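You operate a simulated robot arm through the tools that you are given. There is no shell and no other tool. Be economical: measure what you need, move in short steps, check, and stop when the job is done.

You are at the controls of a simulated robot arm. One attempt, no reset.

JOB
Press the pink dough ball into a thin chapati.
Fine: ball in the middle of the lower plate; leave lever and plate up so that it shows.

Only the result counts: the job must be done as asked and must still hold three seconds after the hand-in. Knocking over, shifting, dropping, spilling or breaking anything else fails it.

ROBOT AND FRAMES
A 7-joint arm with a two-finger parallel gripper, fixed in place. Base frame: the origin is at the foot of the arm, x ahead of it, y to its left, z up; the work surface is at about z = 0.86. Readings come in m, degrees, newtons and seconds.
With the tool pointing down near the work surface it reaches from about 0.24 to 0.68 m from the base axis. Its first joint turns from -66.0 to 66.0 degrees. Payload 2.4 kg.
The TCP is the grasp point between the finger pads, 0.03 m short of the fingertips. In the tool frame z runs along the fingers and y along their closing line. Largest opening 0.094 m; finger width 0.028, thickness 0.01; the body of the gripper, 0.05 by 0.096 m, starts 0.055 m behind the TCP.
Orientation is that of the tool frame in the base frame, as [roll, pitch, yaw] about the fixed x, y, z axes, in that order (R = Rz(yaw) Ry(pitch) Rx(roll)). With the fingers straight down and closing along the base's y, the tool's x points along the base's -x, its y along +y and its z along -z.

CONTROLS
- The arm moves only by the tool send_rows. Its argument "moves" is a list of rows, each a list of 7 numbers: the shift along the base's x, y, z in units of 250 mm (1.0 is 250 mm), then the turn, a rotation vector about the base's x, y, z in units of 60 degrees (1.0 is 60 degrees), then the gripper command, from -1 (shut) to 1 (fully open), values between in proportion. In form: [[dx, dy, dz, wx, wy, wz, jaw], ...]. A call has 1 to 10 rows; each row is the pose to reach, as a shift and turn from the pose commanded when the call began. A call with a number of a shift or a turn outside -1 to 1 is refused whole. Rows are played at 5 a second. More than 0.05 m and 8.6 degrees between two rows, or a gripper value outside its range, and nothing of the call is played. A pose out of reach is approached as far as the arm can. The call stops where the force on the tool passes 40 N (or 10 N more than at its start, if that is more) or the arm is blocked; 0.2 s more then pass. Each finger travels about 0.153 m/s and halts on what it meets, pressing with about 38 N; the grip force reading is that of the motor and also rises with nothing between the fingers. The clock runs only during rows and for 0.2 s after the last one: add rows that repeat a pose to give the fingers time. The reply holds the time, the measured pose of the TCP, the force on the tool along the base axes, the opening and the grip force, in the units named above and with some noise.
- Cameras (640 x 400 px; columns grow to the right, rows downward): "scene" is fixed at [0.0297, 0.475, 1.4503]; the picture's right is [-0.77, -0.63, 0.00], its down [-0.30, 0.37, -0.88] and it looks along [0.56, -0.68, -0.47] (base axes); focal length 309 px, centre (320, 200). "wrist" rides on the gripper at [0.076, 0.014, -0.103] in the tool frame; the picture's right is [-0.18, 0.98, 0.00], its down [-0.75, -0.14, -0.64] and it looks along [-0.63, -0.12, 0.77] (tool axes); focal length 243 px, centre (320, 200). There is no depth. A picture from a camera that has moved, and an enlarged one, comes with that camera's place and axes in the base frame and with its lens. The place of the scene camera against the robot may be out by one fixed shift of up to 0.018 m in any direction.
- grab_frame(camera): a new picture of that camera. It takes no simulated time.
- enlarge(camera, box): a new picture of the part [left, top, right, bottom] of that camera's present view, enlarged. It takes no simulated time.
- finish_job(): hands the job in; it is judged then, once.

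Work in short steps. Places have to be worked out from the pictures, the camera data and where the tool is seen: move nearer, look again, correct. Check each grasp and each placing, and mend what went wrong. You have 120 turns and 84 pictures in all, those below and enlarged ones among them. Open the gripper and draw the arm clear of the work before you hand the job in, unless the task says otherwise; then end with one line.

The tools are called after ">>>" by a JSON object that holds its "api" and its "payload". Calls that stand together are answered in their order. send_rows: Moves the arm, as the interface text tells. Its arguments: {"type":"object","properties":{"moves":{"type":"array","items":{"type":"array","items":{"type":"number"}}}},"required":["moves"]} The other tools are called the same way: grab_frame (camera) takes a picture; enlarge (camera, box) takes an enlarged picture of a part of a camera's view; finish_job () hands the job in.

At the start:

```text
t: 0.0
tool_pos: [0.3753, -0.2591, 1.2037]
tcp_rot: [179.9, 0.0, -179.9]
wrist_force: [-0.5, -1.0, -0.5]
finger_gap: 0.0939
grip_force: 0.0
```

scene: 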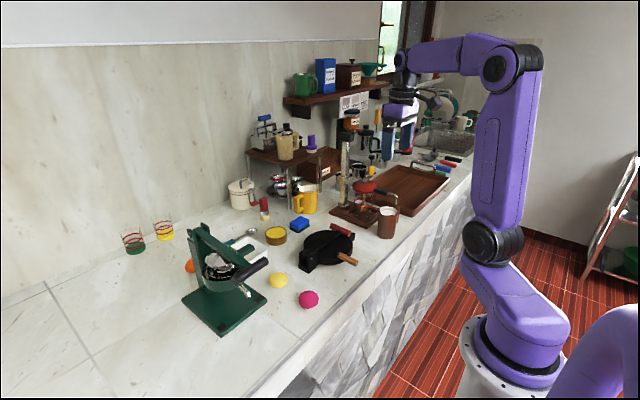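
wrist: 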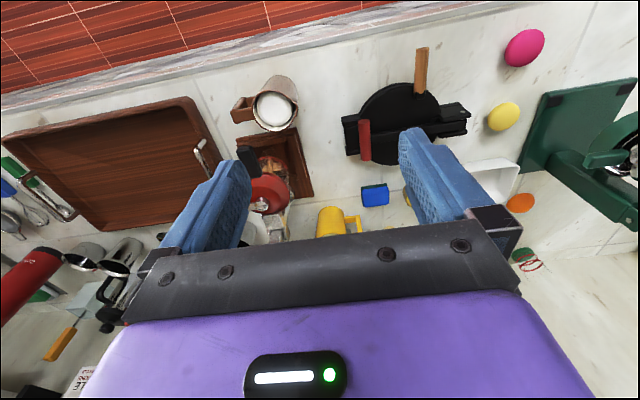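

I start with enlarged views of the press and the ball to understand the mechanism.

>>> {"api": "enlarge", "payload": {"camera": "scene", "box": [240, 200, 400, 320]}}

>>> {"api": "enlarge", "payload": {"camera": "wrist", "box": [320, 10, 640, 210]}}

```text
3.33 times, centred on (320, 260) of scene
camera zoom: at [0.0297, 0.475, 1.4503], right [-0.77, -0.63, 0.0], down [-0.3, 0.37, -0.88], along [0.56, -0.68, -0.47], focal length 1031 px, centre (320, 0)
```

zoom: 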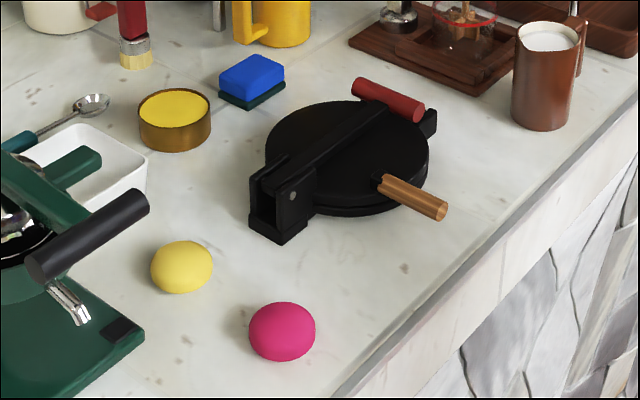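

```text
2.00 times, centred on (480, 110) of wrist
camera zoom: at [0.2993, -0.2433, 1.3069], right [0.18, 0.98, 0.0], down [0.75, -0.14, 0.64], along [0.63, -0.12, -0.77], focal length 485 px, centre (0, 380)
```

zoom: 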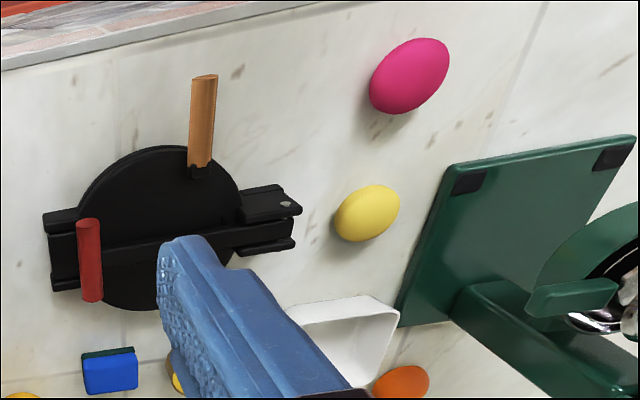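

The press is closed: a lever with a red handle runs along y over the plate, a wooden handle sticks out toward -x. I move closer above it to look at its hinges.

>>> {"api": "send_rows", "payload": {"moves": [[0.05, 0.13, -0.1, 0, 0, 0, 1], [0.1, 0.26, -0.2, 0, 0, 0, 1], [0.15, 0.39, -0.3, 0, 0, 0, 1], [0.2, 0.52, -0.4, 0, 0, 0, 1], [0.2, 0.52, -0.4, 0, 0, 0, 1]]}}

>>> {"api": "grab_frame", "payload": {"camera": "wrist"}}

```text
t: 1.2
tool_pos: [0.4268, -0.127, 1.1032]
tcp_rot: [-180.0, 0.0, 180.0]
wrist_force: [0.0, 0.8, -0.6]
finger_gap: 0.0937
grip_force: 0.1
```

```text
79 pictures are left
camera wrist: at [0.3523, -0.1105, 1.2062], right [0.18, 0.98, 0.0], down [0.75, -0.14, 0.64], along [0.63, -0.12, -0.77], focal length 243 px, centre (320, 200)
```

wrist: 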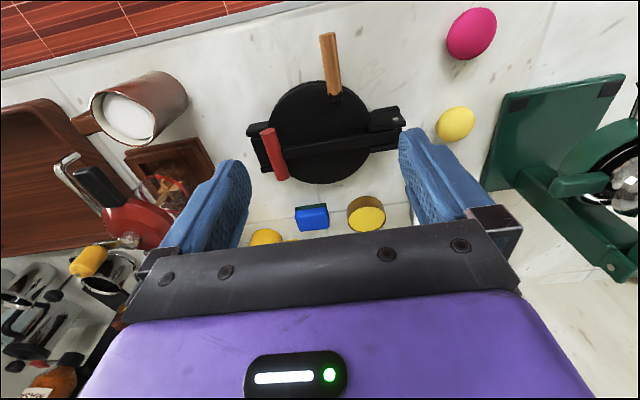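

>>> {"api": "enlarge", "payload": {"camera": "wrist", "box": [240, 25, 416, 195]}}

>>> {"api": "enlarge", "payload": {"camera": "scene", "box": [292, 215, 364, 275]}}

```text
2.35 times, centred on (328, 110) of wrist
camera zoom: at [0.3523, -0.1105, 1.2062], right [0.18, 0.98, 0.0], down [0.75, -0.14, 0.64], along [0.63, -0.12, -0.77], focal length 571 px, centre (301, 412)
```

zoom: 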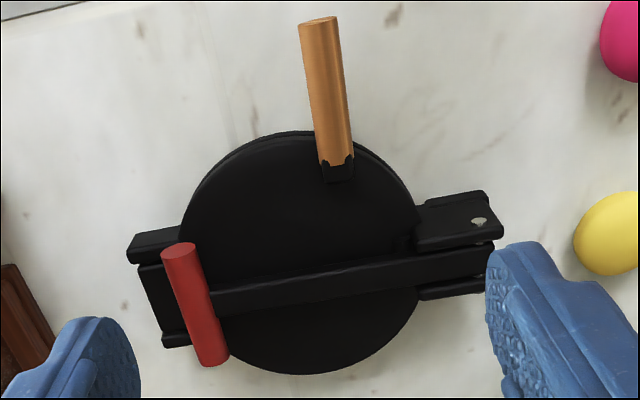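

```text
6.67 times, centred on (328, 245) of scene
camera zoom: at [0.0297, 0.475, 1.4503], right [-0.77, -0.63, 0.0], down [-0.3, 0.37, -0.88], along [0.56, -0.68, -0.47], focal length 2063 px, centre (267, -100)
```

zoom: 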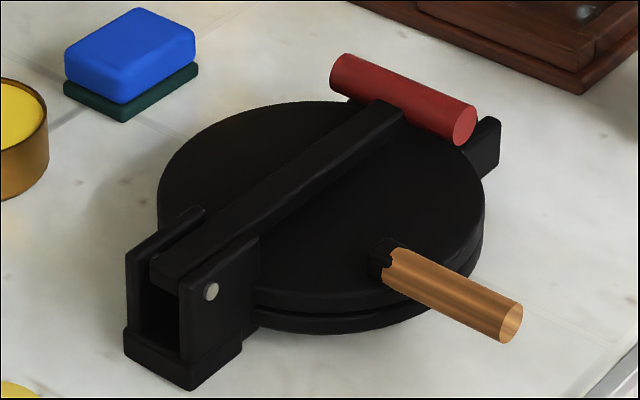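

I read the lever pivot as on the +y side, (y≈-0.04, z≈0.905), with the red handle at about (0.505, -0.202, 0.908) and the plate hinge on the -y side. The yellow ball lies near (0.52, 0.045), so the lever must not drop that way. I go above the -x half of the red handle.

>>> {"api": "send_rows", "payload": {"moves": [[0.06, -0.1, -0.13, 0, 0, 0, 0.3], [0.12, -0.2, -0.26, 0, 0, 0, 0.1], [0.188, -0.3, -0.4, 0, 0, 0, 0.06], [0.188, -0.3, -0.5, 0, 0, 0, 0.06], [0.188, -0.3, -0.5, 0, 0, 0, 0.06]]}}

>>> {"api": "grab_frame", "payload": {"camera": "wrist"}}

>>> {"api": "enlarge", "payload": {"camera": "scene", "box": [292, 185, 388, 265]}}

```text
t: 2.4
tool_pos: [0.4722, -0.2041, 0.9814]
tcp_rot: [-179.9, 0.0, 180.0]
wrist_force: [-0.7, 0.5, 0.7]
finger_gap: 0.0495
grip_force: 0.0
```

```text
76 pictures are left
camera wrist: at [0.3975, -0.1883, 1.0839], right [0.18, 0.98, 0.0], down [0.75, -0.14, 0.64], along [0.63, -0.12, -0.77], focal length 243 px, centre (320, 200)
```

wrist: 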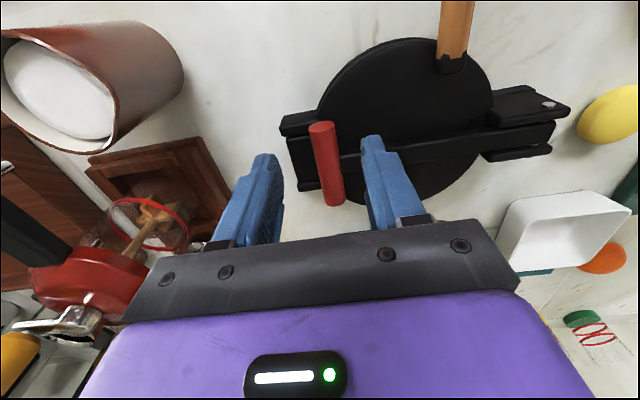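

```text
5.00 times, centred on (340, 225) of scene
camera zoom: at [0.0297, 0.475, 1.4503], right [-0.77, -0.63, 0.0], down [-0.3, 0.37, -0.88], along [0.56, -0.68, -0.47], focal length 1547 px, centre (220, 75)
```

zoom: 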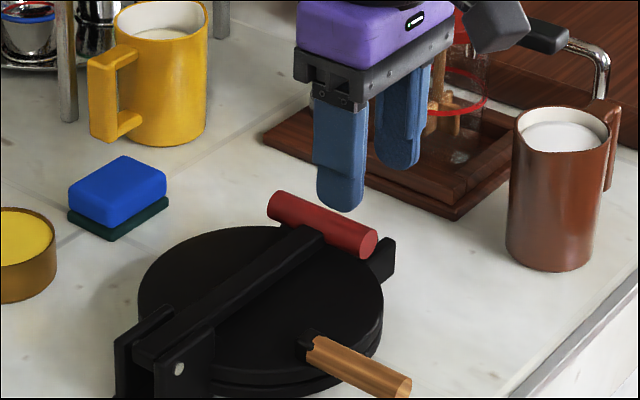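

Both views agree: handle at y≈-0.203 and the fingers straddle it. I lower so the fingertips reach z≈0.904 and close.

>>> {"api": "send_rows", "payload": {"moves": [[0, 0, -0.08, 0, 0, 0, 0.06], [0, 0, -0.14, 0, 0, 0, 0.06], [0, 0, -0.17, 0, 0, 0, 0.06], [0, 0, -0.185, 0, 0, 0, 0.06], [0, 0, -0.185, 0, 0, 0, 0.06]]}}

>>> {"api": "enlarge", "payload": {"camera": "wrist", "box": [220, 60, 460, 210]}}

>>> {"api": "enlarge", "payload": {"camera": "scene", "box": [320, 205, 384, 245]}}

```text
t: 3.6
tool_pos: [0.4719, -0.2015, 0.9342]
tcp_rot: [-179.9, -0.1, -180.0]
wrist_force: [-0.1, -0.1, 0.0]
finger_gap: 0.0499
grip_force: 0.1
```

```text
2.67 times, centred on (340, 135) of wrist
camera zoom: at [0.3965, -0.1872, 1.0367], right [0.18, 0.98, 0.0], down [0.75, -0.14, 0.64], along [0.63, -0.12, -0.77], focal length 647 px, centre (267, 373)
```

zoom: 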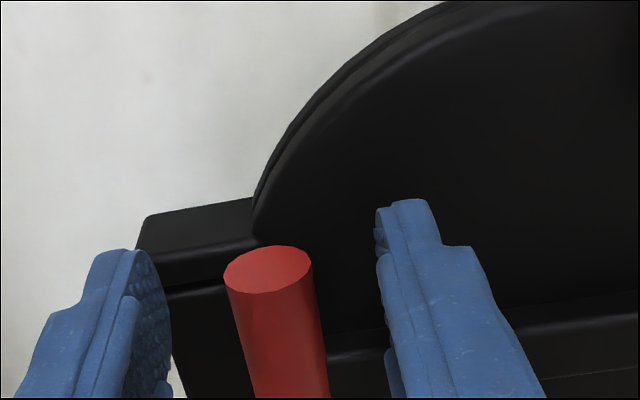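

```text
10.00 times, centred on (352, 225) of scene
camera zoom: at [0.0297, 0.475, 1.4503], right [-0.77, -0.63, 0.0], down [-0.3, 0.37, -0.88], along [0.56, -0.68, -0.47], focal length 3094 px, centre (0, -50)
```

zoom: 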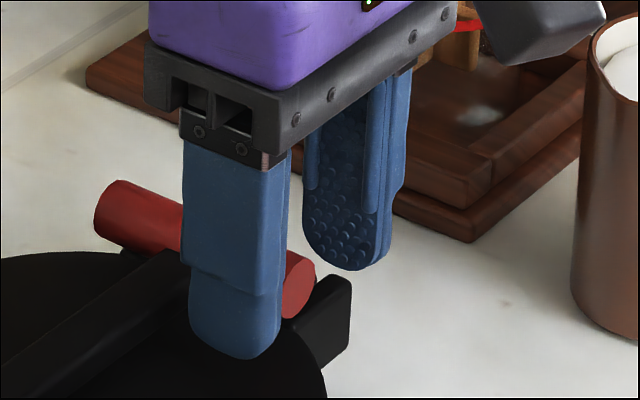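

Fingers straddle the handle with no contact. Closing.

>>> {"api": "send_rows", "payload": {"moves": [[0, 0, 0, 0, 0, 0, -1], [0, 0, 0, 0, 0, 0, -1], [0, 0, 0, 0, 0, 0, -1]]}}

>>> {"api": "enlarge", "payload": {"camera": "scene", "box": [320, 205, 384, 245]}}

```text
t: 4.4
tool_pos: [0.4706, -0.203, 0.9343]
tcp_rot: [180.0, 0.0, 179.9]
wrist_force: [0.3, 2.8, -1.1]
finger_gap: 0.0196
grip_force: 45.1
```

```text
10.00 times, centred on (352, 225) of scene
camera zoom: at [0.0297, 0.4751, 1.4503], right [-0.77, -0.63, 0.0], down [-0.3, 0.37, -0.88], along [0.56, -0.68, -0.47], focal length 3094 px, centre (0, -50)
```

zoom: 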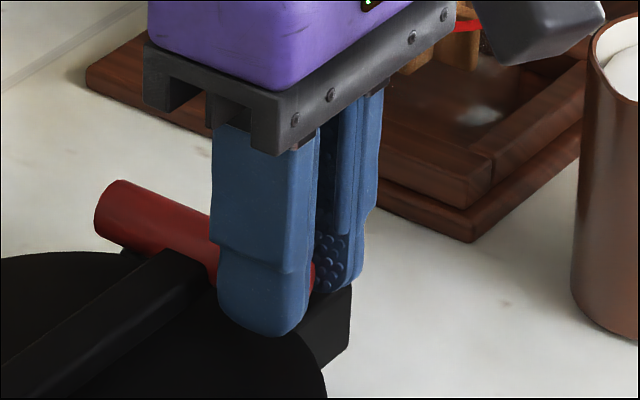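

Gripped firmly (19.6 mm). I lift along the arc about the pivot to about 30°.

>>> {"api": "send_rows", "payload": {"moves": [[0.003, 0.003, 0.0565, 0, 0, 0, -1], [0.003, 0.01, 0.1125, 0, 0, 0, -1], [0.003, 0.022, 0.168, 0, 0, 0, -1], [0.003, 0.039, 0.2216, 0, 0, 0, -1], [0.003, 0.061, 0.274, 0, 0, 0, -1], [0.003, 0.0868, 0.324, 0, 0, 0, -1]]}}

>>> {"api": "enlarge", "payload": {"camera": "scene", "box": [260, 165, 420, 265]}}

```text
t: 5.8
tool_pos: [0.4713, -0.1803, 1.0149]
tcp_rot: [180.0, 0.0, 179.9]
wrist_force: [-11.4, 1.2, -4.0]
finger_gap: 0.0194
grip_force: 45.3
```

```text
4.00 times, centred on (340, 215) of scene
camera zoom: at [0.0295, 0.475, 1.4503], right [-0.77, -0.63, 0.0], down [-0.3, 0.37, -0.88], along [0.56, -0.68, -0.47], focal length 1238 px, centre (240, 140)
```

zoom: 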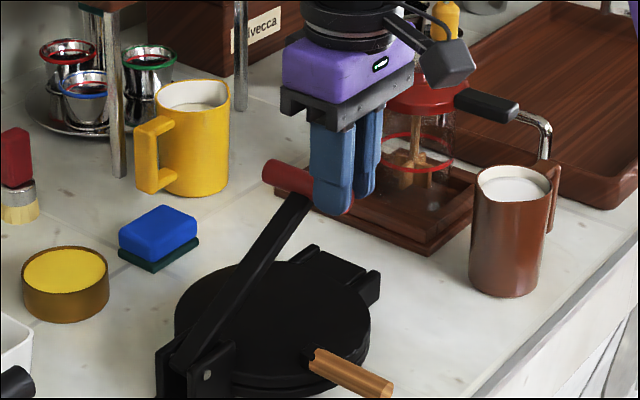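

Works well. Continuing the arc to about 80°, easing x slightly.

>>> {"api": "send_rows", "payload": {"moves": [[-0.003, 0.03, 0.0477, 0, 0, 0, -1], [-0.003, 0.0648, 0.0925, 0, 0, 0, -1], [-0.003, 0.103, 0.134, 0, 0, 0, -1], [-0.003, 0.1446, 0.1724, 0, 0, 0, -1], [-0.003, 0.1895, 0.2068, 0, 0, 0, -1], [-0.003, 0.237, 0.237, 0, 0, 0, -1], [-0.003, 0.287, 0.263, 0, 0, 0, -1], [-0.003, 0.34, 0.285, 0, 0, 0, -1], [-0.003, 0.393, 0.302, 0, 0, 0, -1], [-0.003, 0.449, 0.314, 0, 0, 0, -1]]}}

>>> {"api": "enlarge", "payload": {"camera": "scene", "box": [220, 145, 412, 265]}}

```text
t: 8.0
tool_pos: [0.4725, -0.07, 1.0922]
tcp_rot: [179.9, 0.0, 179.9]
wrist_force: [5.0, -2.6, 0.6]
finger_gap: 0.0193
grip_force: 44.6
```

```text
3.33 times, centred on (316, 205) of scene
camera zoom: at [0.0299, 0.4749, 1.4504], right [-0.77, -0.63, 0.0], down [-0.3, 0.37, -0.88], along [0.56, -0.68, -0.47], focal length 1031 px, centre (333, 183)
```

zoom: 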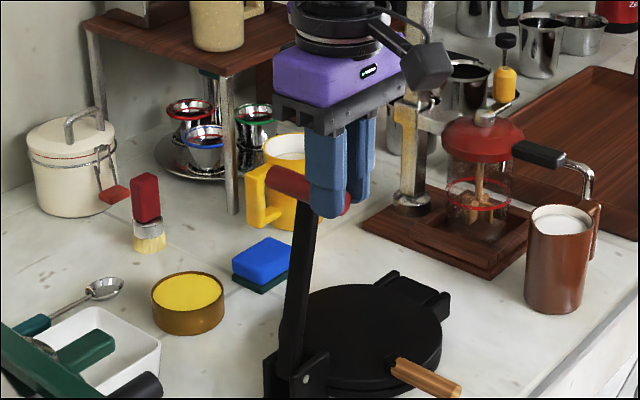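

Continue past vertical toward ~105°, watching the force for a stop.

>>> {"api": "send_rows", "payload": {"moves": [[0, 0.056, 0.007, 0, 0, 0, -1], [0, 0.1125, 0.01, 0, 0, 0, -1], [0, 0.169, 0.007, 0, 0, 0, -1], [0, 0.225, 0, 0, 0, 0, -1], [0, 0.28, -0.012, 0, 0, 0, -1]]}}

>>> {"api": "enlarge", "payload": {"camera": "scene", "box": [220, 145, 412, 265]}}

```text
t: 9.2
tool_pos: [0.4714, 0.0006, 1.0888]
tcp_rot: [-180.0, 0.0, 180.0]
wrist_force: [3.1, -1.1, 4.0]
finger_gap: 0.0194
grip_force: 45.0
```

```text
3.33 times, centred on (316, 205) of scene
camera zoom: at [0.0298, 0.475, 1.4503], right [-0.77, -0.63, 0.0], down [-0.3, 0.37, -0.88], along [0.56, -0.68, -0.47], focal length 1031 px, centre (333, 183)
```

zoom: 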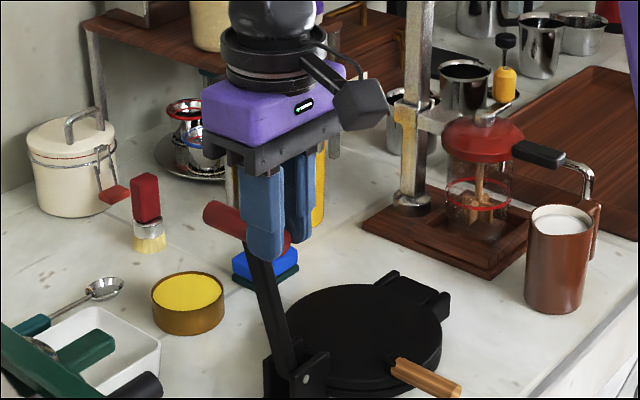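

No stop felt yet; the lever is past vertical at ~105°. I go on gently to look for its stop.

>>> {"api": "send_rows", "payload": {"moves": [[0, 0.027, -0.008, 0, 0, 0, -1], [0, 0.054, -0.017, 0, 0, 0, -1], [0, 0.08, -0.027, 0, 0, 0, -1], [0, 0.106, -0.039, 0, 0, 0, -1]]}}

>>> {"api": "enlarge", "payload": {"camera": "scene", "box": [220, 145, 412, 265]}}

```text
t: 9.8
tool_pos: [0.4723, 0.0035, 1.0892]
tcp_rot: [-179.3, 0.1, 179.4]
wrist_force: [-3.4, -6.7, 4.5]
finger_gap: 0.0193
grip_force: 45.3
stopped in row 3: the force on the tool passed its limit (the readings are from after the stop); the commanded pose is now the measured one
```

```text
3.33 times, centred on (316, 205) of scene
camera zoom: at [0.0295, 0.4748, 1.4504], right [-0.77, -0.63, 0.0], down [-0.3, 0.37, -0.88], along [0.56, -0.68, -0.47], focal length 1031 px, centre (333, 183)
```

zoom: 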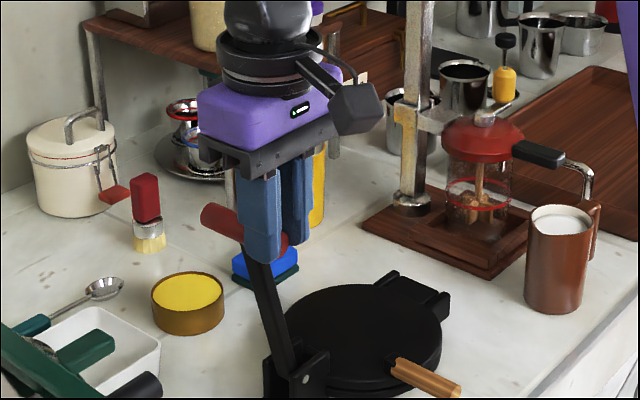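

The stop is at about 106°, past vertical, so the lever should rest there. Releasing and rising.

>>> {"api": "send_rows", "payload": {"moves": [[0, 0, 0, 0, 0, 0, 0.06], [0, 0, 0, 0, 0, 0, 0.06], [0, 0, 0.1, 0, 0, 0, 0.06], [0, 0, 0.25, 0, 0, 0, 0.06], [0, 0, 0.25, 0, 0, 0, 0.06]]}}

>>> {"api": "enlarge", "payload": {"camera": "scene", "box": [220, 155, 412, 275]}}

>>> {"api": "grab_frame", "payload": {"camera": "wrist"}}

```text
t: 11.0
tool_pos: [0.4713, 0.0063, 1.1519]
tcp_rot: [-179.6, 0.0, 179.6]
wrist_force: [-0.1, 0.2, -0.1]
finger_gap: 0.0499
grip_force: 0.0
```

```text
3.33 times, centred on (316, 215) of scene
camera zoom: at [0.0297, 0.475, 1.4503], right [-0.77, -0.63, 0.0], down [-0.3, 0.37, -0.88], along [0.56, -0.68, -0.47], focal length 1031 px, centre (333, 150)
```

zoom: 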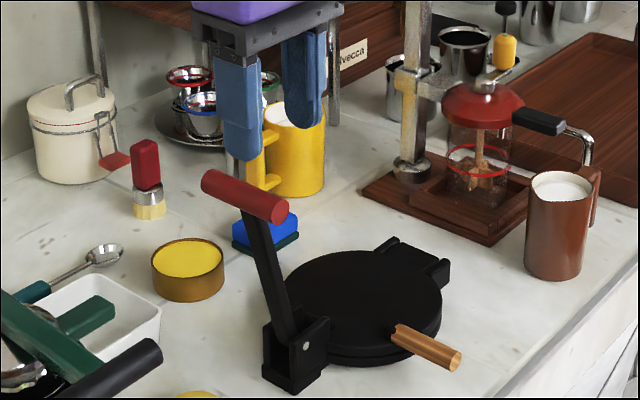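

```text
66 pictures are left
camera wrist: at [0.3953, 0.0224, 1.2544], right [0.19, 0.98, -0.01], down [0.75, -0.14, 0.64], along [0.63, -0.13, -0.76], focal length 243 px, centre (320, 200)
```

wrist: 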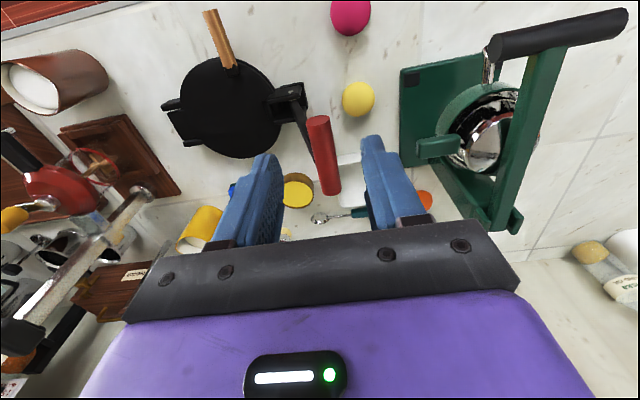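

The lever holds by itself. Next the wooden handle at about (0.385–0.445, -0.11, 0.90): I move above it and look.

>>> {"api": "send_rows", "payload": {"moves": [[-0.09, -0.14, 0, 0, 0, 0, 0.06], [-0.18, -0.3, 0, 0, 0, 0, 0.06], [-0.265, -0.465, 0, 0, 0, 0, 0.06], [-0.265, -0.465, -0.2, 0, 0, 0, 0.06], [-0.265, -0.465, -0.4, 0, 0, 0, 0.06], [-0.265, -0.465, -0.6, 0, 0, 0, 0.06], [-0.265, -0.465, -0.6, 0, 0, 0, 0.06]]}}

>>> {"api": "grab_frame", "payload": {"camera": "wrist"}}

>>> {"api": "enlarge", "payload": {"camera": "scene", "box": [280, 185, 408, 265]}}

```text
t: 12.6
tool_pos: [0.4075, -0.1117, 0.9993]
tcp_rot: [-179.5, 0.2, 179.6]
wrist_force: [-0.4, 0.7, -0.2]
finger_gap: 0.0498
grip_force: 0.0
```

```text
65 pictures are left
camera wrist: at [0.3323, -0.0945, 1.1016], right [0.19, 0.98, -0.01], down [0.75, -0.14, 0.64], along [0.63, -0.13, -0.76], focal length 243 px, centre (320, 200)
```

wrist: 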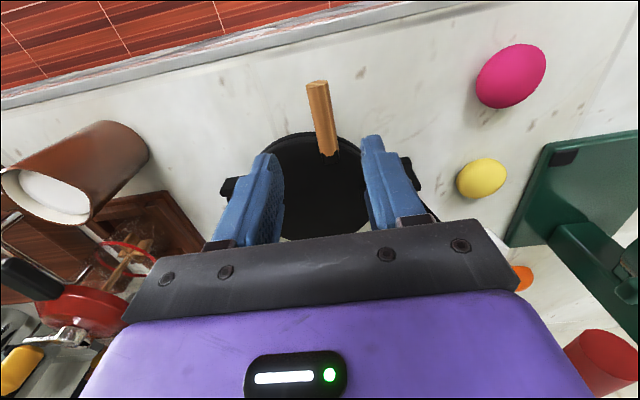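

```text
5.00 times, centred on (344, 225) of scene
camera zoom: at [0.0297, 0.475, 1.4503], right [-0.77, -0.63, 0.0], down [-0.3, 0.37, -0.88], along [0.56, -0.68, -0.47], focal length 1547 px, centre (200, 75)
```

zoom: 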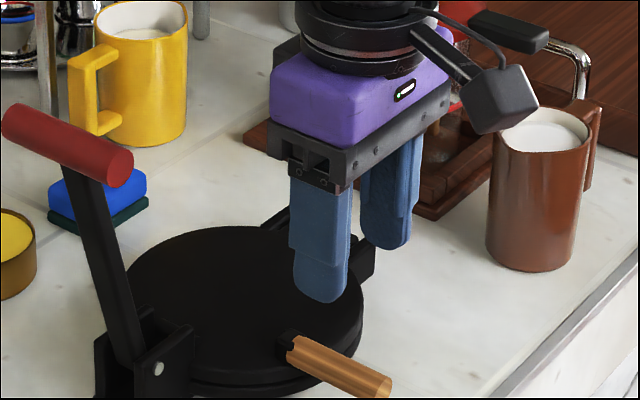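

Handle confirmed at y≈-0.11, z≈0.90. Descending to straddle it at TCP z≈0.904 and closing.

>>> {"api": "send_rows", "payload": {"moves": [[0, 0.006, -0.12, 0, 0, 0, 0.06], [0, 0.006, -0.24, 0, 0, 0, 0.06], [0, 0.006, -0.33, 0, 0, 0, 0.06], [0, 0.006, -0.38, 0, 0, 0, 0.06], [0, 0.006, -0.38, 0, 0, 0, -1], [0, 0.006, -0.38, 0, 0, 0, -1], [0, 0.006, -0.38, 0, 0, 0, -1]]}}

>>> {"api": "enlarge", "payload": {"camera": "scene", "box": [280, 185, 408, 265]}}

```text
t: 14.2
tool_pos: [0.4063, -0.1105, 0.9069]
tcp_rot: [-179.5, 0.1, 179.7]
wrist_force: [-0.8, 1.4, 4.0]
finger_gap: 0.0201
grip_force: 45.2
```

```text
5.00 times, centred on (344, 225) of scene
camera zoom: at [0.0297, 0.475, 1.4503], right [-0.77, -0.63, 0.0], down [-0.3, 0.37, -0.88], along [0.56, -0.68, -0.47], focal length 1547 px, centre (200, 75)
```

zoom: 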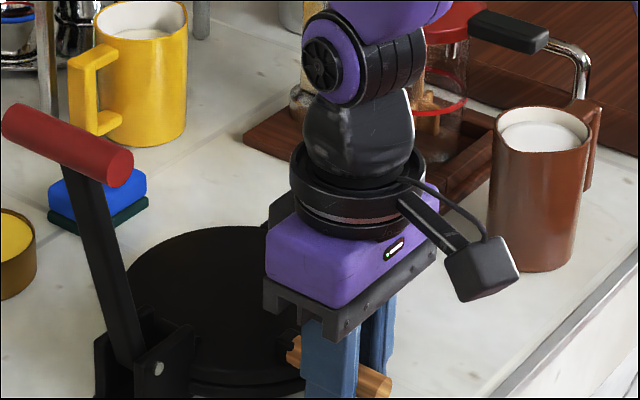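

Gripped at 20 mm. I lift it on an arc about the assumed hinge (y≈-0.22), first to ~20°.

>>> {"api": "send_rows", "payload": {"moves": [[0, -0.002, 0.039, 0, 0, 0, -1], [0, -0.007, 0.078, 0, 0, 0, -1], [0, -0.015, 0.116, 0, 0, 0, -1], [0, -0.027, 0.153, 0, 0, 0, -1]]}}

>>> {"api": "enlarge", "payload": {"camera": "scene", "box": [280, 185, 408, 265]}}

>>> {"api": "grab_frame", "payload": {"camera": "wrist"}}

```text
t: 15.2
tool_pos: [0.4079, -0.1165, 0.9429]
tcp_rot: [-179.5, 0.1, 179.3]
wrist_force: [-0.9, -16.7, -12.2]
finger_gap: 0.0175
grip_force: 44.9
```

```text
5.00 times, centred on (344, 225) of scene
camera zoom: at [0.0299, 0.4745, 1.4505], right [-0.77, -0.63, 0.0], down [-0.3, 0.37, -0.88], along [0.56, -0.68, -0.47], focal length 1547 px, centre (200, 75)
```

zoom: 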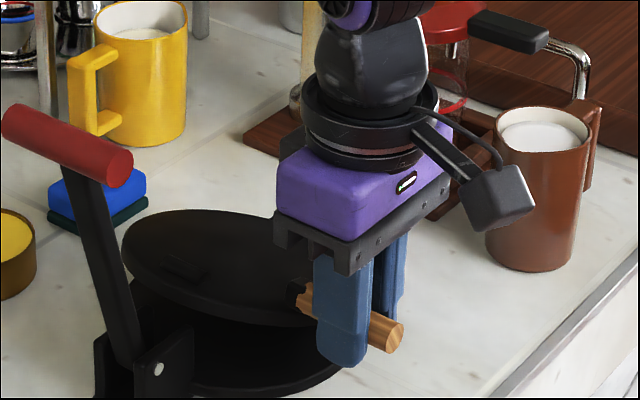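

```text
61 pictures are left
camera wrist: at [0.3312, -0.1008, 1.0455], right [0.19, 0.98, -0.01], down [0.75, -0.14, 0.65], along [0.63, -0.13, -0.76], focal length 243 px, centre (320, 200)
```

wrist: 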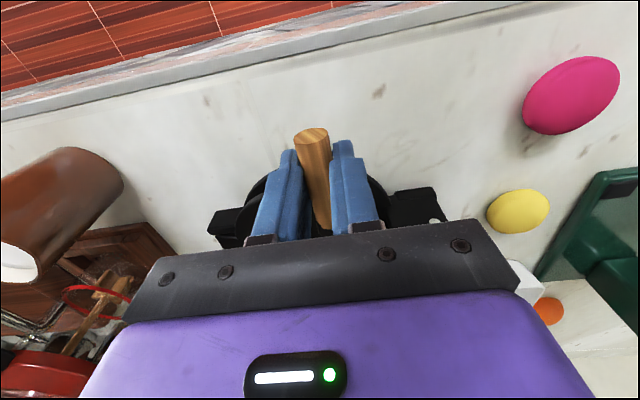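

The plate lifts with the handle turning in the pads. I continue to ~42°, tilting the tool partly along to relieve the twist.

>>> {"api": "send_rows", "payload": {"moves": [[0, -0.018, 0.03, 0.05, 0, 0, -1], [0, -0.036, 0.063, 0.1, 0, 0, -1], [0, -0.056, 0.093, 0.15, 0, 0, -1], [0, -0.079, 0.12, 0.2, 0, 0, -1]]}}

>>> {"api": "enlarge", "payload": {"camera": "scene", "box": [280, 175, 408, 255]}}

```text
t: 16.2
tool_pos: [0.4063, -0.1377, 0.974]
tcp_rot: [168.9, 0.4, 179.5]
wrist_force: [7.9, -27.0, -27.5]
finger_gap: 0.0175
grip_force: 45.3
```

```text
5.00 times, centred on (344, 215) of scene
camera zoom: at [0.0304, 0.4741, 1.4506], right [-0.77, -0.63, 0.0], down [-0.3, 0.37, -0.88], along [0.56, -0.68, -0.47], focal length 1547 px, centre (200, 125)
```

zoom: 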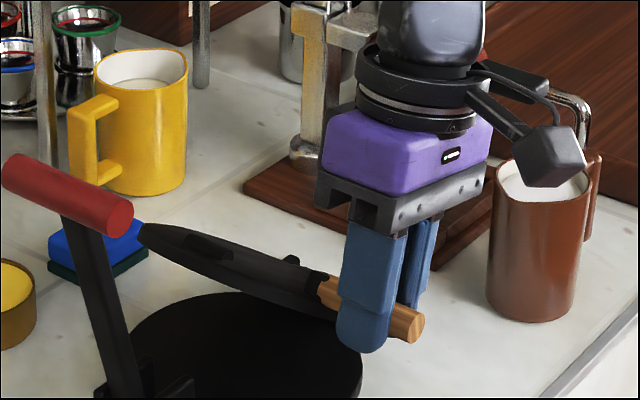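

The force pulls toward the hinge (-y, -z): my radius is too big. I ease the pose inward a few mm and read again.

>>> {"api": "send_rows", "payload": {"moves": [[0, -0.012, -0.01, 0, 0, 0, -1], [0, -0.012, -0.01, 0, 0, 0, -1]]}}

```text
t: 16.8
tool_pos: [0.4067, -0.136, 0.9722]
tcp_rot: [168.5, 0.2, 179.6]
wrist_force: [5.2, 3.3, -2.3]
finger_gap: 0.0179
grip_force: 45.1
```

Force relaxed. Refit: radius ≈0.088, angle ≈48°. Continuing to ~68°.

>>> {"api": "send_rows", "payload": {"moves": [[0, -0.025, 0.019, 0.05, 0, 0, -1], [0, -0.05, 0.036, 0.1, 0, 0, -1], [0, -0.077, 0.05, 0.15, 0, 0, -1], [0, -0.105, 0.063, 0.2, 0, 0, -1]]}}

>>> {"api": "enlarge", "payload": {"camera": "scene", "box": [280, 175, 408, 255]}}

```text
t: 17.6
tool_pos: [0.4072, -0.1513, 0.9859]
tcp_rot: [160.1, -0.1, 179.8]
wrist_force: [-2.2, 4.8, 2.0]
finger_gap: 0.0176
grip_force: 45.1
stopped in row 3: the force on the tool passed its limit (the readings are from after the stop); the commanded pose is now the measured one
```

```text
5.00 times, centred on (344, 215) of scene
camera zoom: at [0.0296, 0.4751, 1.4503], right [-0.77, -0.63, 0.0], down [-0.3, 0.37, -0.88], along [0.56, -0.68, -0.47], focal length 1547 px, centre (200, 125)
```

zoom: 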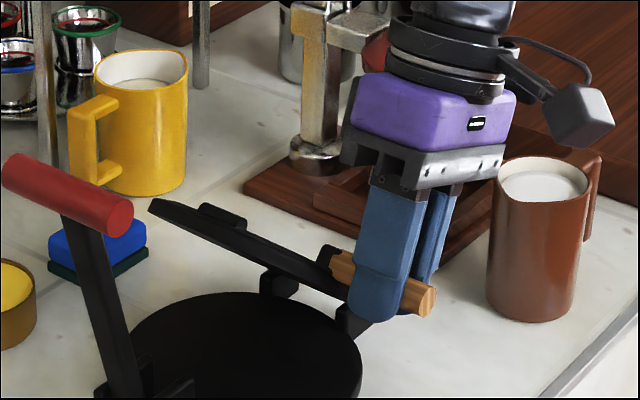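

Re-fitting with the readings: hinge ≈(-0.22, 0.897), radius 0.11, plate at ~52°. I continue in smaller portions.

>>> {"api": "send_rows", "payload": {"moves": [[0, -0.015, 0.011, 0.03, 0, 0, -1], [0, -0.031, 0.0215, 0.06, 0, 0, -1], [0, -0.047, 0.031, 0.09, 0, 0, -1], [0, -0.065, 0.04, 0.12, 0, 0, -1]]}}

```text
t: 18.6
tool_pos: [0.4076, -0.1663, 0.9953]
tcp_rot: [152.7, -0.2, 179.9]
wrist_force: [-4.7, 18.0, 18.1]
finger_gap: 0.0179
grip_force: 44.8
```

>>> {"api": "send_rows", "payload": {"moves": [[0, 0.004, 0.006, 0, 0, 0, -1], [0, 0.004, 0.006, 0, 0, 0, -1]]}}

>>> {"api": "enlarge", "payload": {"camera": "scene", "box": [280, 165, 408, 245]}}

```text
t: 19.2
tool_pos: [0.4066, -0.1669, 0.9965]
tcp_rot: [152.9, -0.2, 179.8]
wrist_force: [-2.0, 9.1, 7.3]
finger_gap: 0.0176
grip_force: 45.6
```

```text
5.00 times, centred on (344, 205) of scene
camera zoom: at [0.0296, 0.4753, 1.4502], right [-0.77, -0.63, 0.0], down [-0.3, 0.37, -0.88], along [0.56, -0.68, -0.47], focal length 1547 px, centre (200, 175)
```

zoom: 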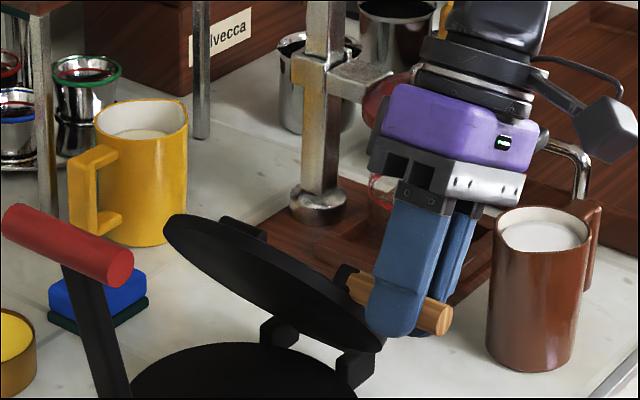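

Continuing to ~80°.

>>> {"api": "send_rows", "payload": {"moves": [[0, -0.016, 0.012, 0.02, 0, 0, -1], [0, -0.032, 0.022, 0.04, 0, 0, -1], [0, -0.05, 0.031, 0.06, 0, 0, -1], [0, -0.068, 0.037, 0.08, 0, 0, -1]]}}

```text
t: 20.2
tool_pos: [0.4074, -0.1843, 1.0053]
tcp_rot: [148.2, 0.0, 179.7]
wrist_force: [-1.6, 4.0, 5.3]
finger_gap: 0.0177
grip_force: 45.1
```

>>> {"api": "send_rows", "payload": {"moves": [[0, -0.018, 0.008, 0.01, 0, 0, -1], [0, -0.037, 0.014, 0.02, 0, 0, -1], [0, -0.056, 0.019, 0.03, 0, 0, -1], [0, -0.075, 0.022, 0.04, 0, 0, -1], [0, -0.094, 0.025, 0.05, 0, 0, -1], [0, -0.113, 0.026, 0.06, 0, 0, -1]]}}

>>> {"api": "enlarge", "payload": {"camera": "scene", "box": [280, 165, 408, 245]}}

```text
t: 21.6
tool_pos: [0.4067, -0.2106, 1.0137]
tcp_rot: [144.4, -0.2, 179.8]
wrist_force: [-3.0, 9.9, 27.4]
finger_gap: 0.0175
grip_force: 44.9
```

```text
5.00 times, centred on (344, 205) of scene
camera zoom: at [0.0293, 0.4754, 1.4502], right [-0.77, -0.63, 0.0], down [-0.3, 0.37, -0.88], along [0.56, -0.68, -0.47], focal length 1547 px, centre (200, 175)
```

zoom: 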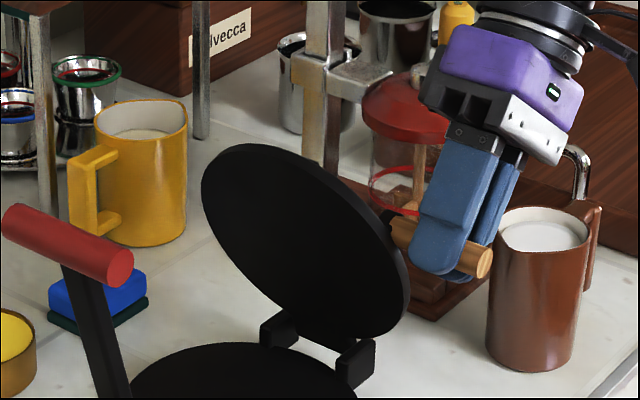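

Near vertical; easing outward (+z) and continuing past vertical until the stop.

>>> {"api": "send_rows", "payload": {"moves": [[0, 0.002, 0.01, 0, 0, 0, -1], [0, -0.019, 0.012, 0, 0, 0, -1], [0, -0.038, 0.012, 0, 0, 0, -1], [0, -0.058, 0.011, 0, 0, 0, -1], [0, -0.077, 0.009, 0, 0, 0, -1]]}}

>>> {"api": "enlarge", "payload": {"camera": "scene", "box": [280, 165, 408, 245]}}

```text
t: 22.8
tool_pos: [0.4056, -0.2296, 1.0177]
tcp_rot: [144.5, 0.0, 179.7]
wrist_force: [2.9, 3.2, 30.0]
finger_gap: 0.0179
grip_force: 45.2
```

```text
5.00 times, centred on (344, 205) of scene
camera zoom: at [0.0294, 0.4753, 1.4502], right [-0.77, -0.63, 0.0], down [-0.3, 0.37, -0.88], along [0.56, -0.68, -0.47], focal length 1547 px, centre (200, 175)
```

zoom: 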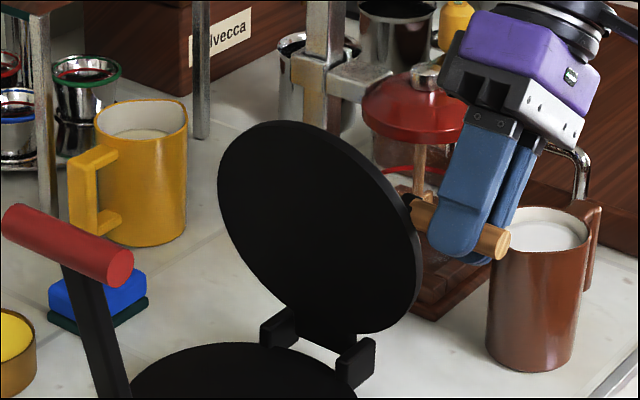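

>>> {"api": "send_rows", "payload": {"moves": [[0, 0, 0.012, 0, 0, 0, -1], [0, -0.018, 0.013, 0, 0, 0, -1], [0, -0.037, 0.013, 0, 0, 0, -1], [0, -0.056, 0.012, 0, 0, 0, -1], [0, -0.075, 0.01, 0, 0, 0, -1], [0, -0.094, 0.006, 0, 0, 0, -1]]}}

>>> {"api": "enlarge", "payload": {"camera": "scene", "box": [280, 165, 408, 245]}}

```text
t: 24.2
tool_pos: [0.406, -0.2543, 1.0164]
tcp_rot: [144.5, -0.1, 179.8]
wrist_force: [12.8, 1.5, 4.0]
finger_gap: 0.0177
grip_force: 45.4
```

```text
5.00 times, centred on (344, 205) of scene
camera zoom: at [0.0301, 0.4751, 1.4503], right [-0.77, -0.63, 0.0], down [-0.3, 0.37, -0.88], along [0.56, -0.68, -0.47], focal length 1547 px, centre (200, 175)
```

zoom: 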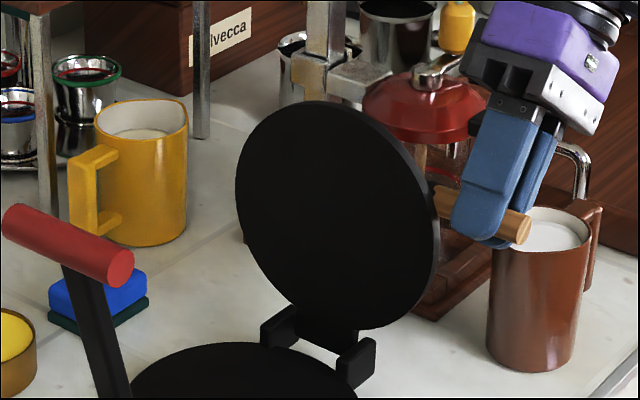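

Past vertical; I nudge on gently until the stop is felt.

>>> {"api": "send_rows", "payload": {"moves": [[-0.004, -0.018, -0.004, 0, 0, 0, -1], [-0.004, -0.036, -0.009, 0, 0, 0, -1], [-0.004, -0.054, -0.015, 0, 0, 0, -1]]}}

>>> {"api": "enlarge", "payload": {"camera": "scene", "box": [280, 165, 408, 245]}}

```text
t: 25.0
tool_pos: [0.4051, -0.2685, 1.0126]
tcp_rot: [144.6, -0.1, 179.8]
wrist_force: [17.0, -3.3, 15.1]
finger_gap: 0.0178
grip_force: 45.4
```

```text
5.00 times, centred on (344, 205) of scene
camera zoom: at [0.03, 0.475, 1.4503], right [-0.77, -0.63, 0.0], down [-0.3, 0.37, -0.88], along [0.56, -0.68, -0.47], focal length 1547 px, centre (200, 175)
```

zoom: 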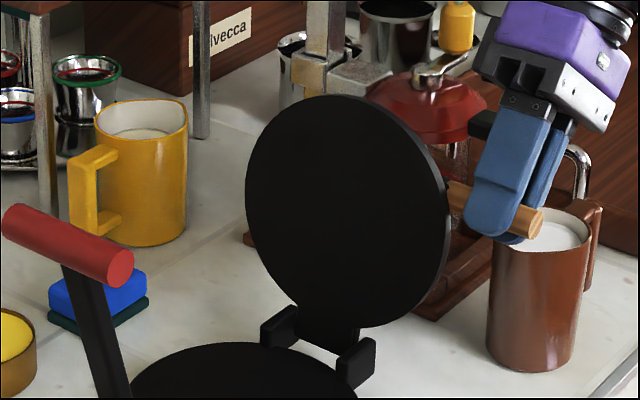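

>>> {"api": "send_rows", "payload": {"moves": [[-0.005, -0.018, -0.004, 0, 0, 0, -1], [-0.005, -0.036, -0.012, 0, 0, 0, -1], [-0.005, -0.052, -0.02, 0, 0, 0, -1]]}}

>>> {"api": "grab_frame", "payload": {"camera": "wrist"}}

```text
t: 25.8
tool_pos: [0.4059, -0.276, 1.0092]
tcp_rot: [143.6, -0.1, 179.9]
wrist_force: [-3.5, 3.8, 4.0]
finger_gap: 0.0173
grip_force: 45.3
stopped in row 3: the force on the tool passed its limit (the readings are from after the stop); the commanded pose is now the measured one
```

```text
53 pictures are left
camera wrist: at [0.3305, -0.3242, 1.101], right [0.19, 0.79, 0.58], down [0.75, -0.5, 0.43], along [0.63, 0.36, -0.69], focal length 243 px, centre (320, 200)
```

wrist: 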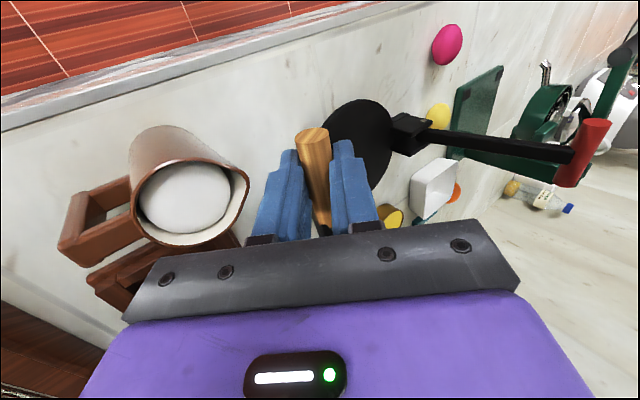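

The stop is reached at ~115°. I open slightly and retract along the tool axis, then upward.

>>> {"api": "send_rows", "payload": {"moves": [[0, 0, 0, 0, 0, 0, -0.2], [0, 0, 0, 0, 0, 0, -0.2], [0, -0.07, 0.097, 0, 0, 0, -0.2], [0, -0.15, 0.206, 0, 0, 0, -0.2], [0, -0.15, 0.38, 0, 0, 0, -0.2], [0, -0.15, 0.55, 0, 0, 0, -0.2]]}}

>>> {"api": "grab_frame", "payload": {"camera": "scene"}}

>>> {"api": "grab_frame", "payload": {"camera": "wrist"}}

```text
t: 27.2
tool_pos: [0.4082, -0.311, 1.1488]
tcp_rot: [143.8, -0.1, 179.8]
wrist_force: [-0.5, 0.3, -0.4]
finger_gap: 0.0376
grip_force: 0.2
```

```text
52 pictures are left
```

scene: 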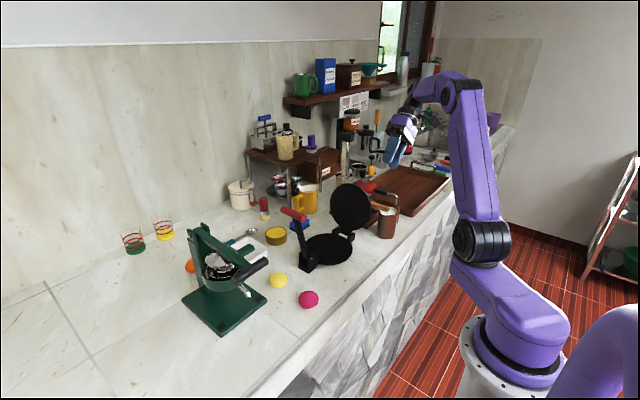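

```text
51 pictures are left
camera wrist: at [0.3331, -0.3592, 1.2397], right [0.19, 0.79, 0.58], down [0.75, -0.5, 0.43], along [0.63, 0.36, -0.69], focal length 243 px, centre (320, 200)
```

wrist: 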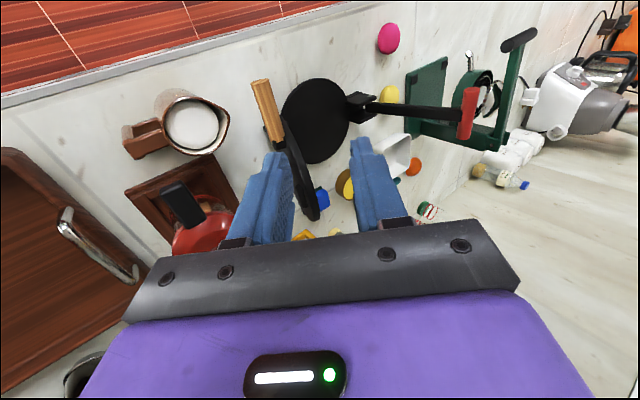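

Both lever and plate stay up. I restore the tool to vertical while moving at height toward the pink ball.

>>> {"api": "send_rows", "payload": {"moves": [[-0.02, 0.1, 0.1, -0.12, 0, 0, 0.2], [-0.04, 0.25, 0.1, -0.24, 0, 0, 0.5], [-0.06, 0.43, 0.1, -0.36, 0, 0, 0.8], [-0.08, 0.61, 0.1, -0.48, 0, 0, 0.8], [-0.1, 0.79, 0.1, -0.603, 0, 0, 0.8], [-0.1, 0.96, 0.1, -0.603, 0, 0, 0.8]]}}

>>> {"api": "send_rows", "payload": {"moves": [[0, 0.16, -0.1, 0, 0, 0, 0.8], [0, 0.33, -0.25, 0, 0, 0, 0.8], [0, 0.4, -0.4, 0, 0, 0, 0.8], [0, 0.4, -0.4, 0, 0, 0, 0.8]]}}

>>> {"api": "grab_frame", "payload": {"camera": "wrist"}}

```text
t: 28.6
tool_pos: [0.3827, -0.0785, 1.1741]
tcp_rot: [-179.9, 0.1, 179.8]
wrist_force: [-0.6, 0.1, -0.3]
finger_gap: 0.0848
grip_force: 0.0
```

```text
refused: row 2 steps farther than a row can; nothing moved
```

```text
50 pictures are left
camera wrist: at [0.3073, -0.0626, 1.2773], right [0.19, 0.98, 0.0], down [0.75, -0.14, 0.64], along [0.63, -0.12, -0.77], focal length 243 px, centre (320, 200)
```

wrist: 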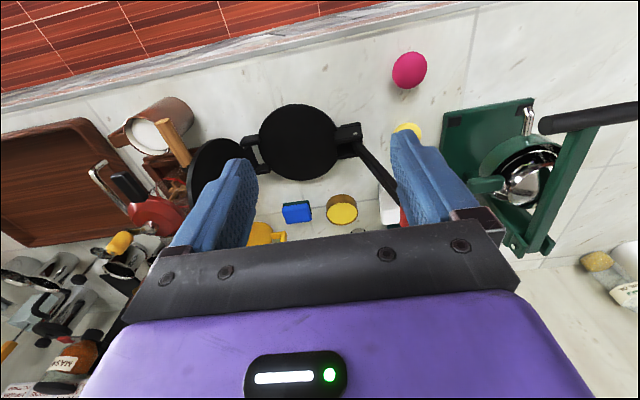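

Ball at about (0.413, 0.045). Approaching above it.

>>> {"api": "send_rows", "payload": {"moves": [[0.02, 0.12, 0, 0, 0, 0, 0.8], [0.04, 0.28, -0.08, 0, 0, 0, 0.8], [0.06, 0.4, -0.2, 0, 0, 0, 0.8], [0.08, 0.49, -0.34, 0, 0, 0, 0.8], [0.1, 0.49, -0.5, 0, 0, 0, 0.8], [0.1, 0.49, -0.5, 0, 0, 0, 0.8]]}}

>>> {"api": "grab_frame", "payload": {"camera": "wrist"}}

>>> {"api": "enlarge", "payload": {"camera": "scene", "box": [240, 220, 400, 320]}}

```text
t: 30.0
tool_pos: [0.4079, 0.046, 1.046]
tcp_rot: [180.0, 0.1, 179.7]
wrist_force: [-0.4, 0.4, -0.2]
finger_gap: 0.0844
grip_force: 0.1
```

```text
49 pictures are left
camera wrist: at [0.3314, 0.0615, 1.1481], right [0.19, 0.98, 0.0], down [0.75, -0.14, 0.64], along [0.63, -0.12, -0.77], focal length 243 px, centre (320, 200)
```

wrist: 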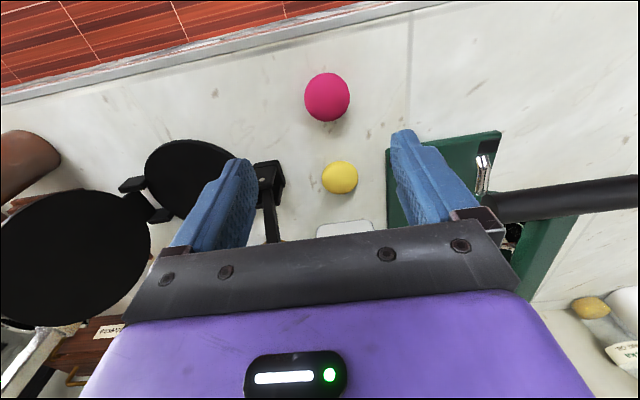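

```text
4.00 times, centred on (320, 270) of scene
camera zoom: at [0.0297, 0.475, 1.4503], right [-0.77, -0.63, 0.0], down [-0.3, 0.37, -0.88], along [0.56, -0.68, -0.47], focal length 1238 px, centre (320, -80)
```

zoom: 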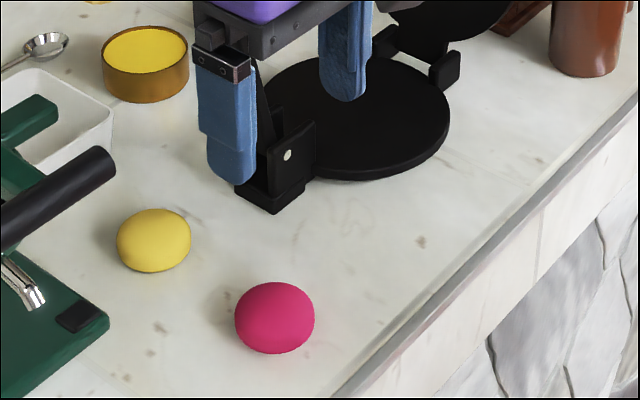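

Now the ball reads (0.412, 0.052), centre z≈0.884. I lower to z≈0.95 centred on it and check.

>>> {"api": "send_rows", "payload": {"moves": [[0.01, 0.012, -0.15, 0, 0, 0, 0.8], [0.016, 0.024, -0.3, 0, 0, 0, 0.8], [0.016, 0.024, -0.4, 0, 0, 0, 0.8], [0.016, 0.024, -0.4, 0, 0, 0, 0.8]]}}

>>> {"api": "grab_frame", "payload": {"camera": "wrist"}}

>>> {"api": "enlarge", "payload": {"camera": "scene", "box": [250, 240, 378, 320]}}

```text
t: 31.0
tool_pos: [0.4123, 0.0534, 0.9462]
tcp_rot: [-180.0, 0.1, 179.8]
wrist_force: [-0.3, -0.5, -0.5]
finger_gap: 0.0844
grip_force: 0.0
```

```text
47 pictures are left
camera wrist: at [0.3374, 0.0684, 1.0486], right [0.19, 0.98, 0.0], down [0.75, -0.14, 0.64], along [0.63, -0.12, -0.77], focal length 243 px, centre (320, 200)
```

wrist: 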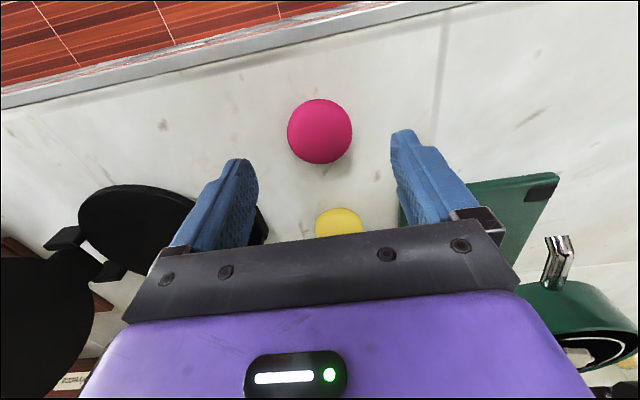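

```text
5.00 times, centred on (314, 280) of scene
camera zoom: at [0.0297, 0.475, 1.4503], right [-0.77, -0.63, 0.0], down [-0.3, 0.37, -0.88], along [0.56, -0.68, -0.47], focal length 1547 px, centre (350, -200)
```

zoom: 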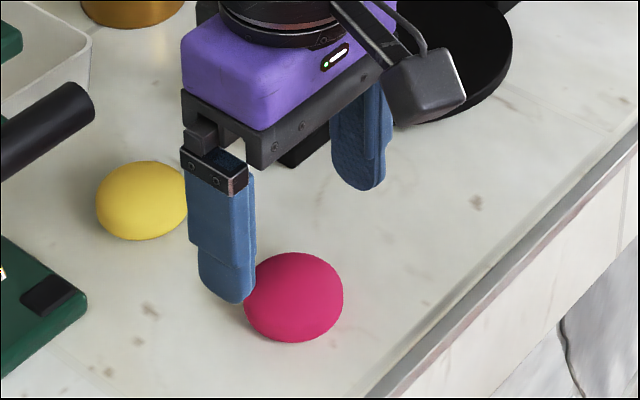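

Ball ≈(0.411, 0.054), ~47 mm wide. Descending to TCP z≈0.896 and closing in steps to just under its width.

>>> {"api": "send_rows", "payload": {"moves": [[-0.004, 0.004, -0.1, 0, 0, 0, 0.8], [-0.004, 0.004, -0.17, 0, 0, 0, 0.8], [-0.004, 0.004, -0.2, 0, 0, 0, 0.8], [-0.004, 0.004, -0.2, 0, 0, 0, 0.2], [-0.004, 0.004, -0.2, 0, 0, 0, 0.0], [-0.004, 0.004, -0.2, 0, 0, 0, -0.06], [-0.004, 0.004, -0.2, 0, 0, 0, -0.06]]}}

>>> {"api": "grab_frame", "payload": {"camera": "wrist"}}

```text
t: 32.6
tool_pos: [0.4102, 0.0542, 0.8963]
tcp_rot: [-180.0, 0.0, 179.7]
wrist_force: [-0.4, 0.3, -0.7]
finger_gap: 0.0481
grip_force: 38.0
```

```text
45 pictures are left
camera wrist: at [0.3358, 0.0698, 0.9994], right [0.19, 0.98, 0.0], down [0.75, -0.14, 0.64], along [0.63, -0.12, -0.77], focal length 243 px, centre (320, 200)
```

wrist: 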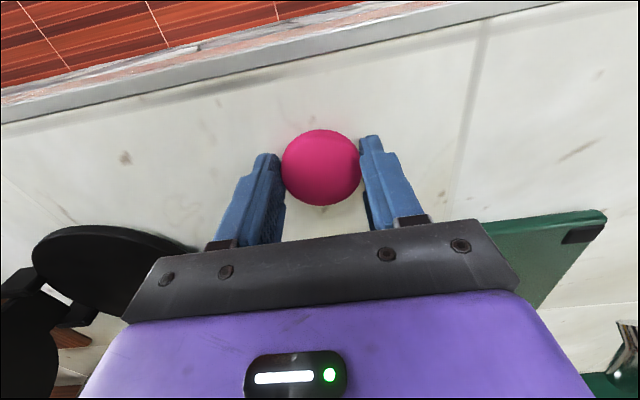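

Held at 48 mm. Lifting, then carrying at z≈1.0 around to in front of the press.

>>> {"api": "send_rows", "payload": {"moves": [[0, 0, 0.12, 0, 0, 0, -0.06], [0, 0, 0.28, 0, 0, 0, -0.06], [-0.05, -0.05, 0.44, 0, 0, 0, -0.06], [-0.05, -0.22, 0.5, 0, 0, 0, -0.06], [-0.05, -0.4, 0.5, 0, 0, 0, -0.06], [-0.05, -0.58, 0.5, 0, 0, 0, -0.06], [-0.05, -0.7, 0.5, 0, 0, 0, -0.06], [-0.05, -0.77, 0.5, 0, 0, 0, -0.06], [-0.05, -0.77, 0.5, 0, 0, 0, -0.06]]}}

>>> {"api": "grab_frame", "payload": {"camera": "wrist"}}

>>> {"api": "enlarge", "payload": {"camera": "scene", "box": [260, 180, 420, 280]}}

```text
t: 34.6
tool_pos: [0.3959, -0.1385, 1.0224]
tcp_rot: [180.0, 0.2, 179.8]
wrist_force: [0.4, 0.2, -0.6]
finger_gap: 0.0439
grip_force: 0.1
```

```text
44 pictures are left
camera wrist: at [0.3207, -0.1229, 1.1253], right [0.19, 0.98, 0.0], down [0.75, -0.14, 0.64], along [0.63, -0.12, -0.77], focal length 243 px, centre (320, 200)
```

wrist: 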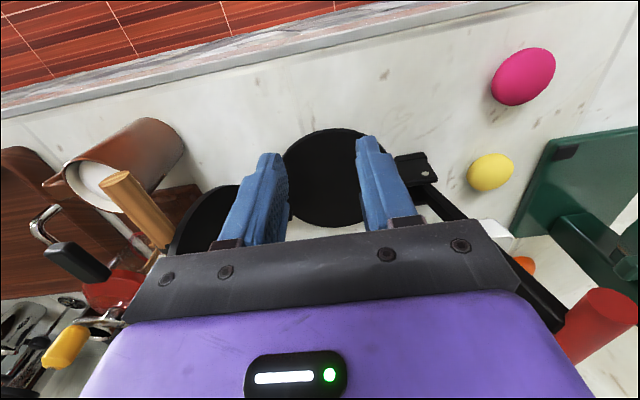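

```text
4.00 times, centred on (340, 230) of scene
camera zoom: at [0.0298, 0.475, 1.4503], right [-0.77, -0.63, 0.0], down [-0.3, 0.37, -0.88], along [0.56, -0.68, -0.47], focal length 1238 px, centre (240, 80)
```

zoom: 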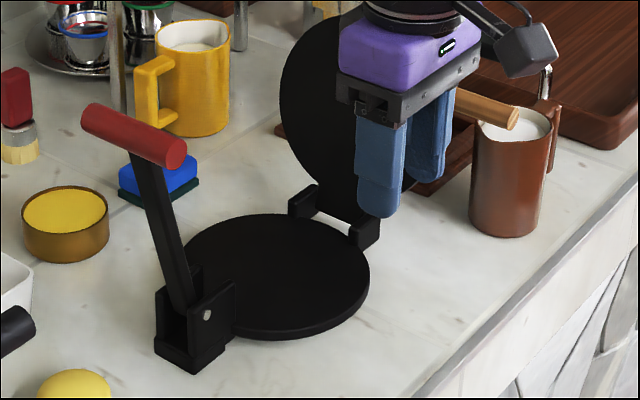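

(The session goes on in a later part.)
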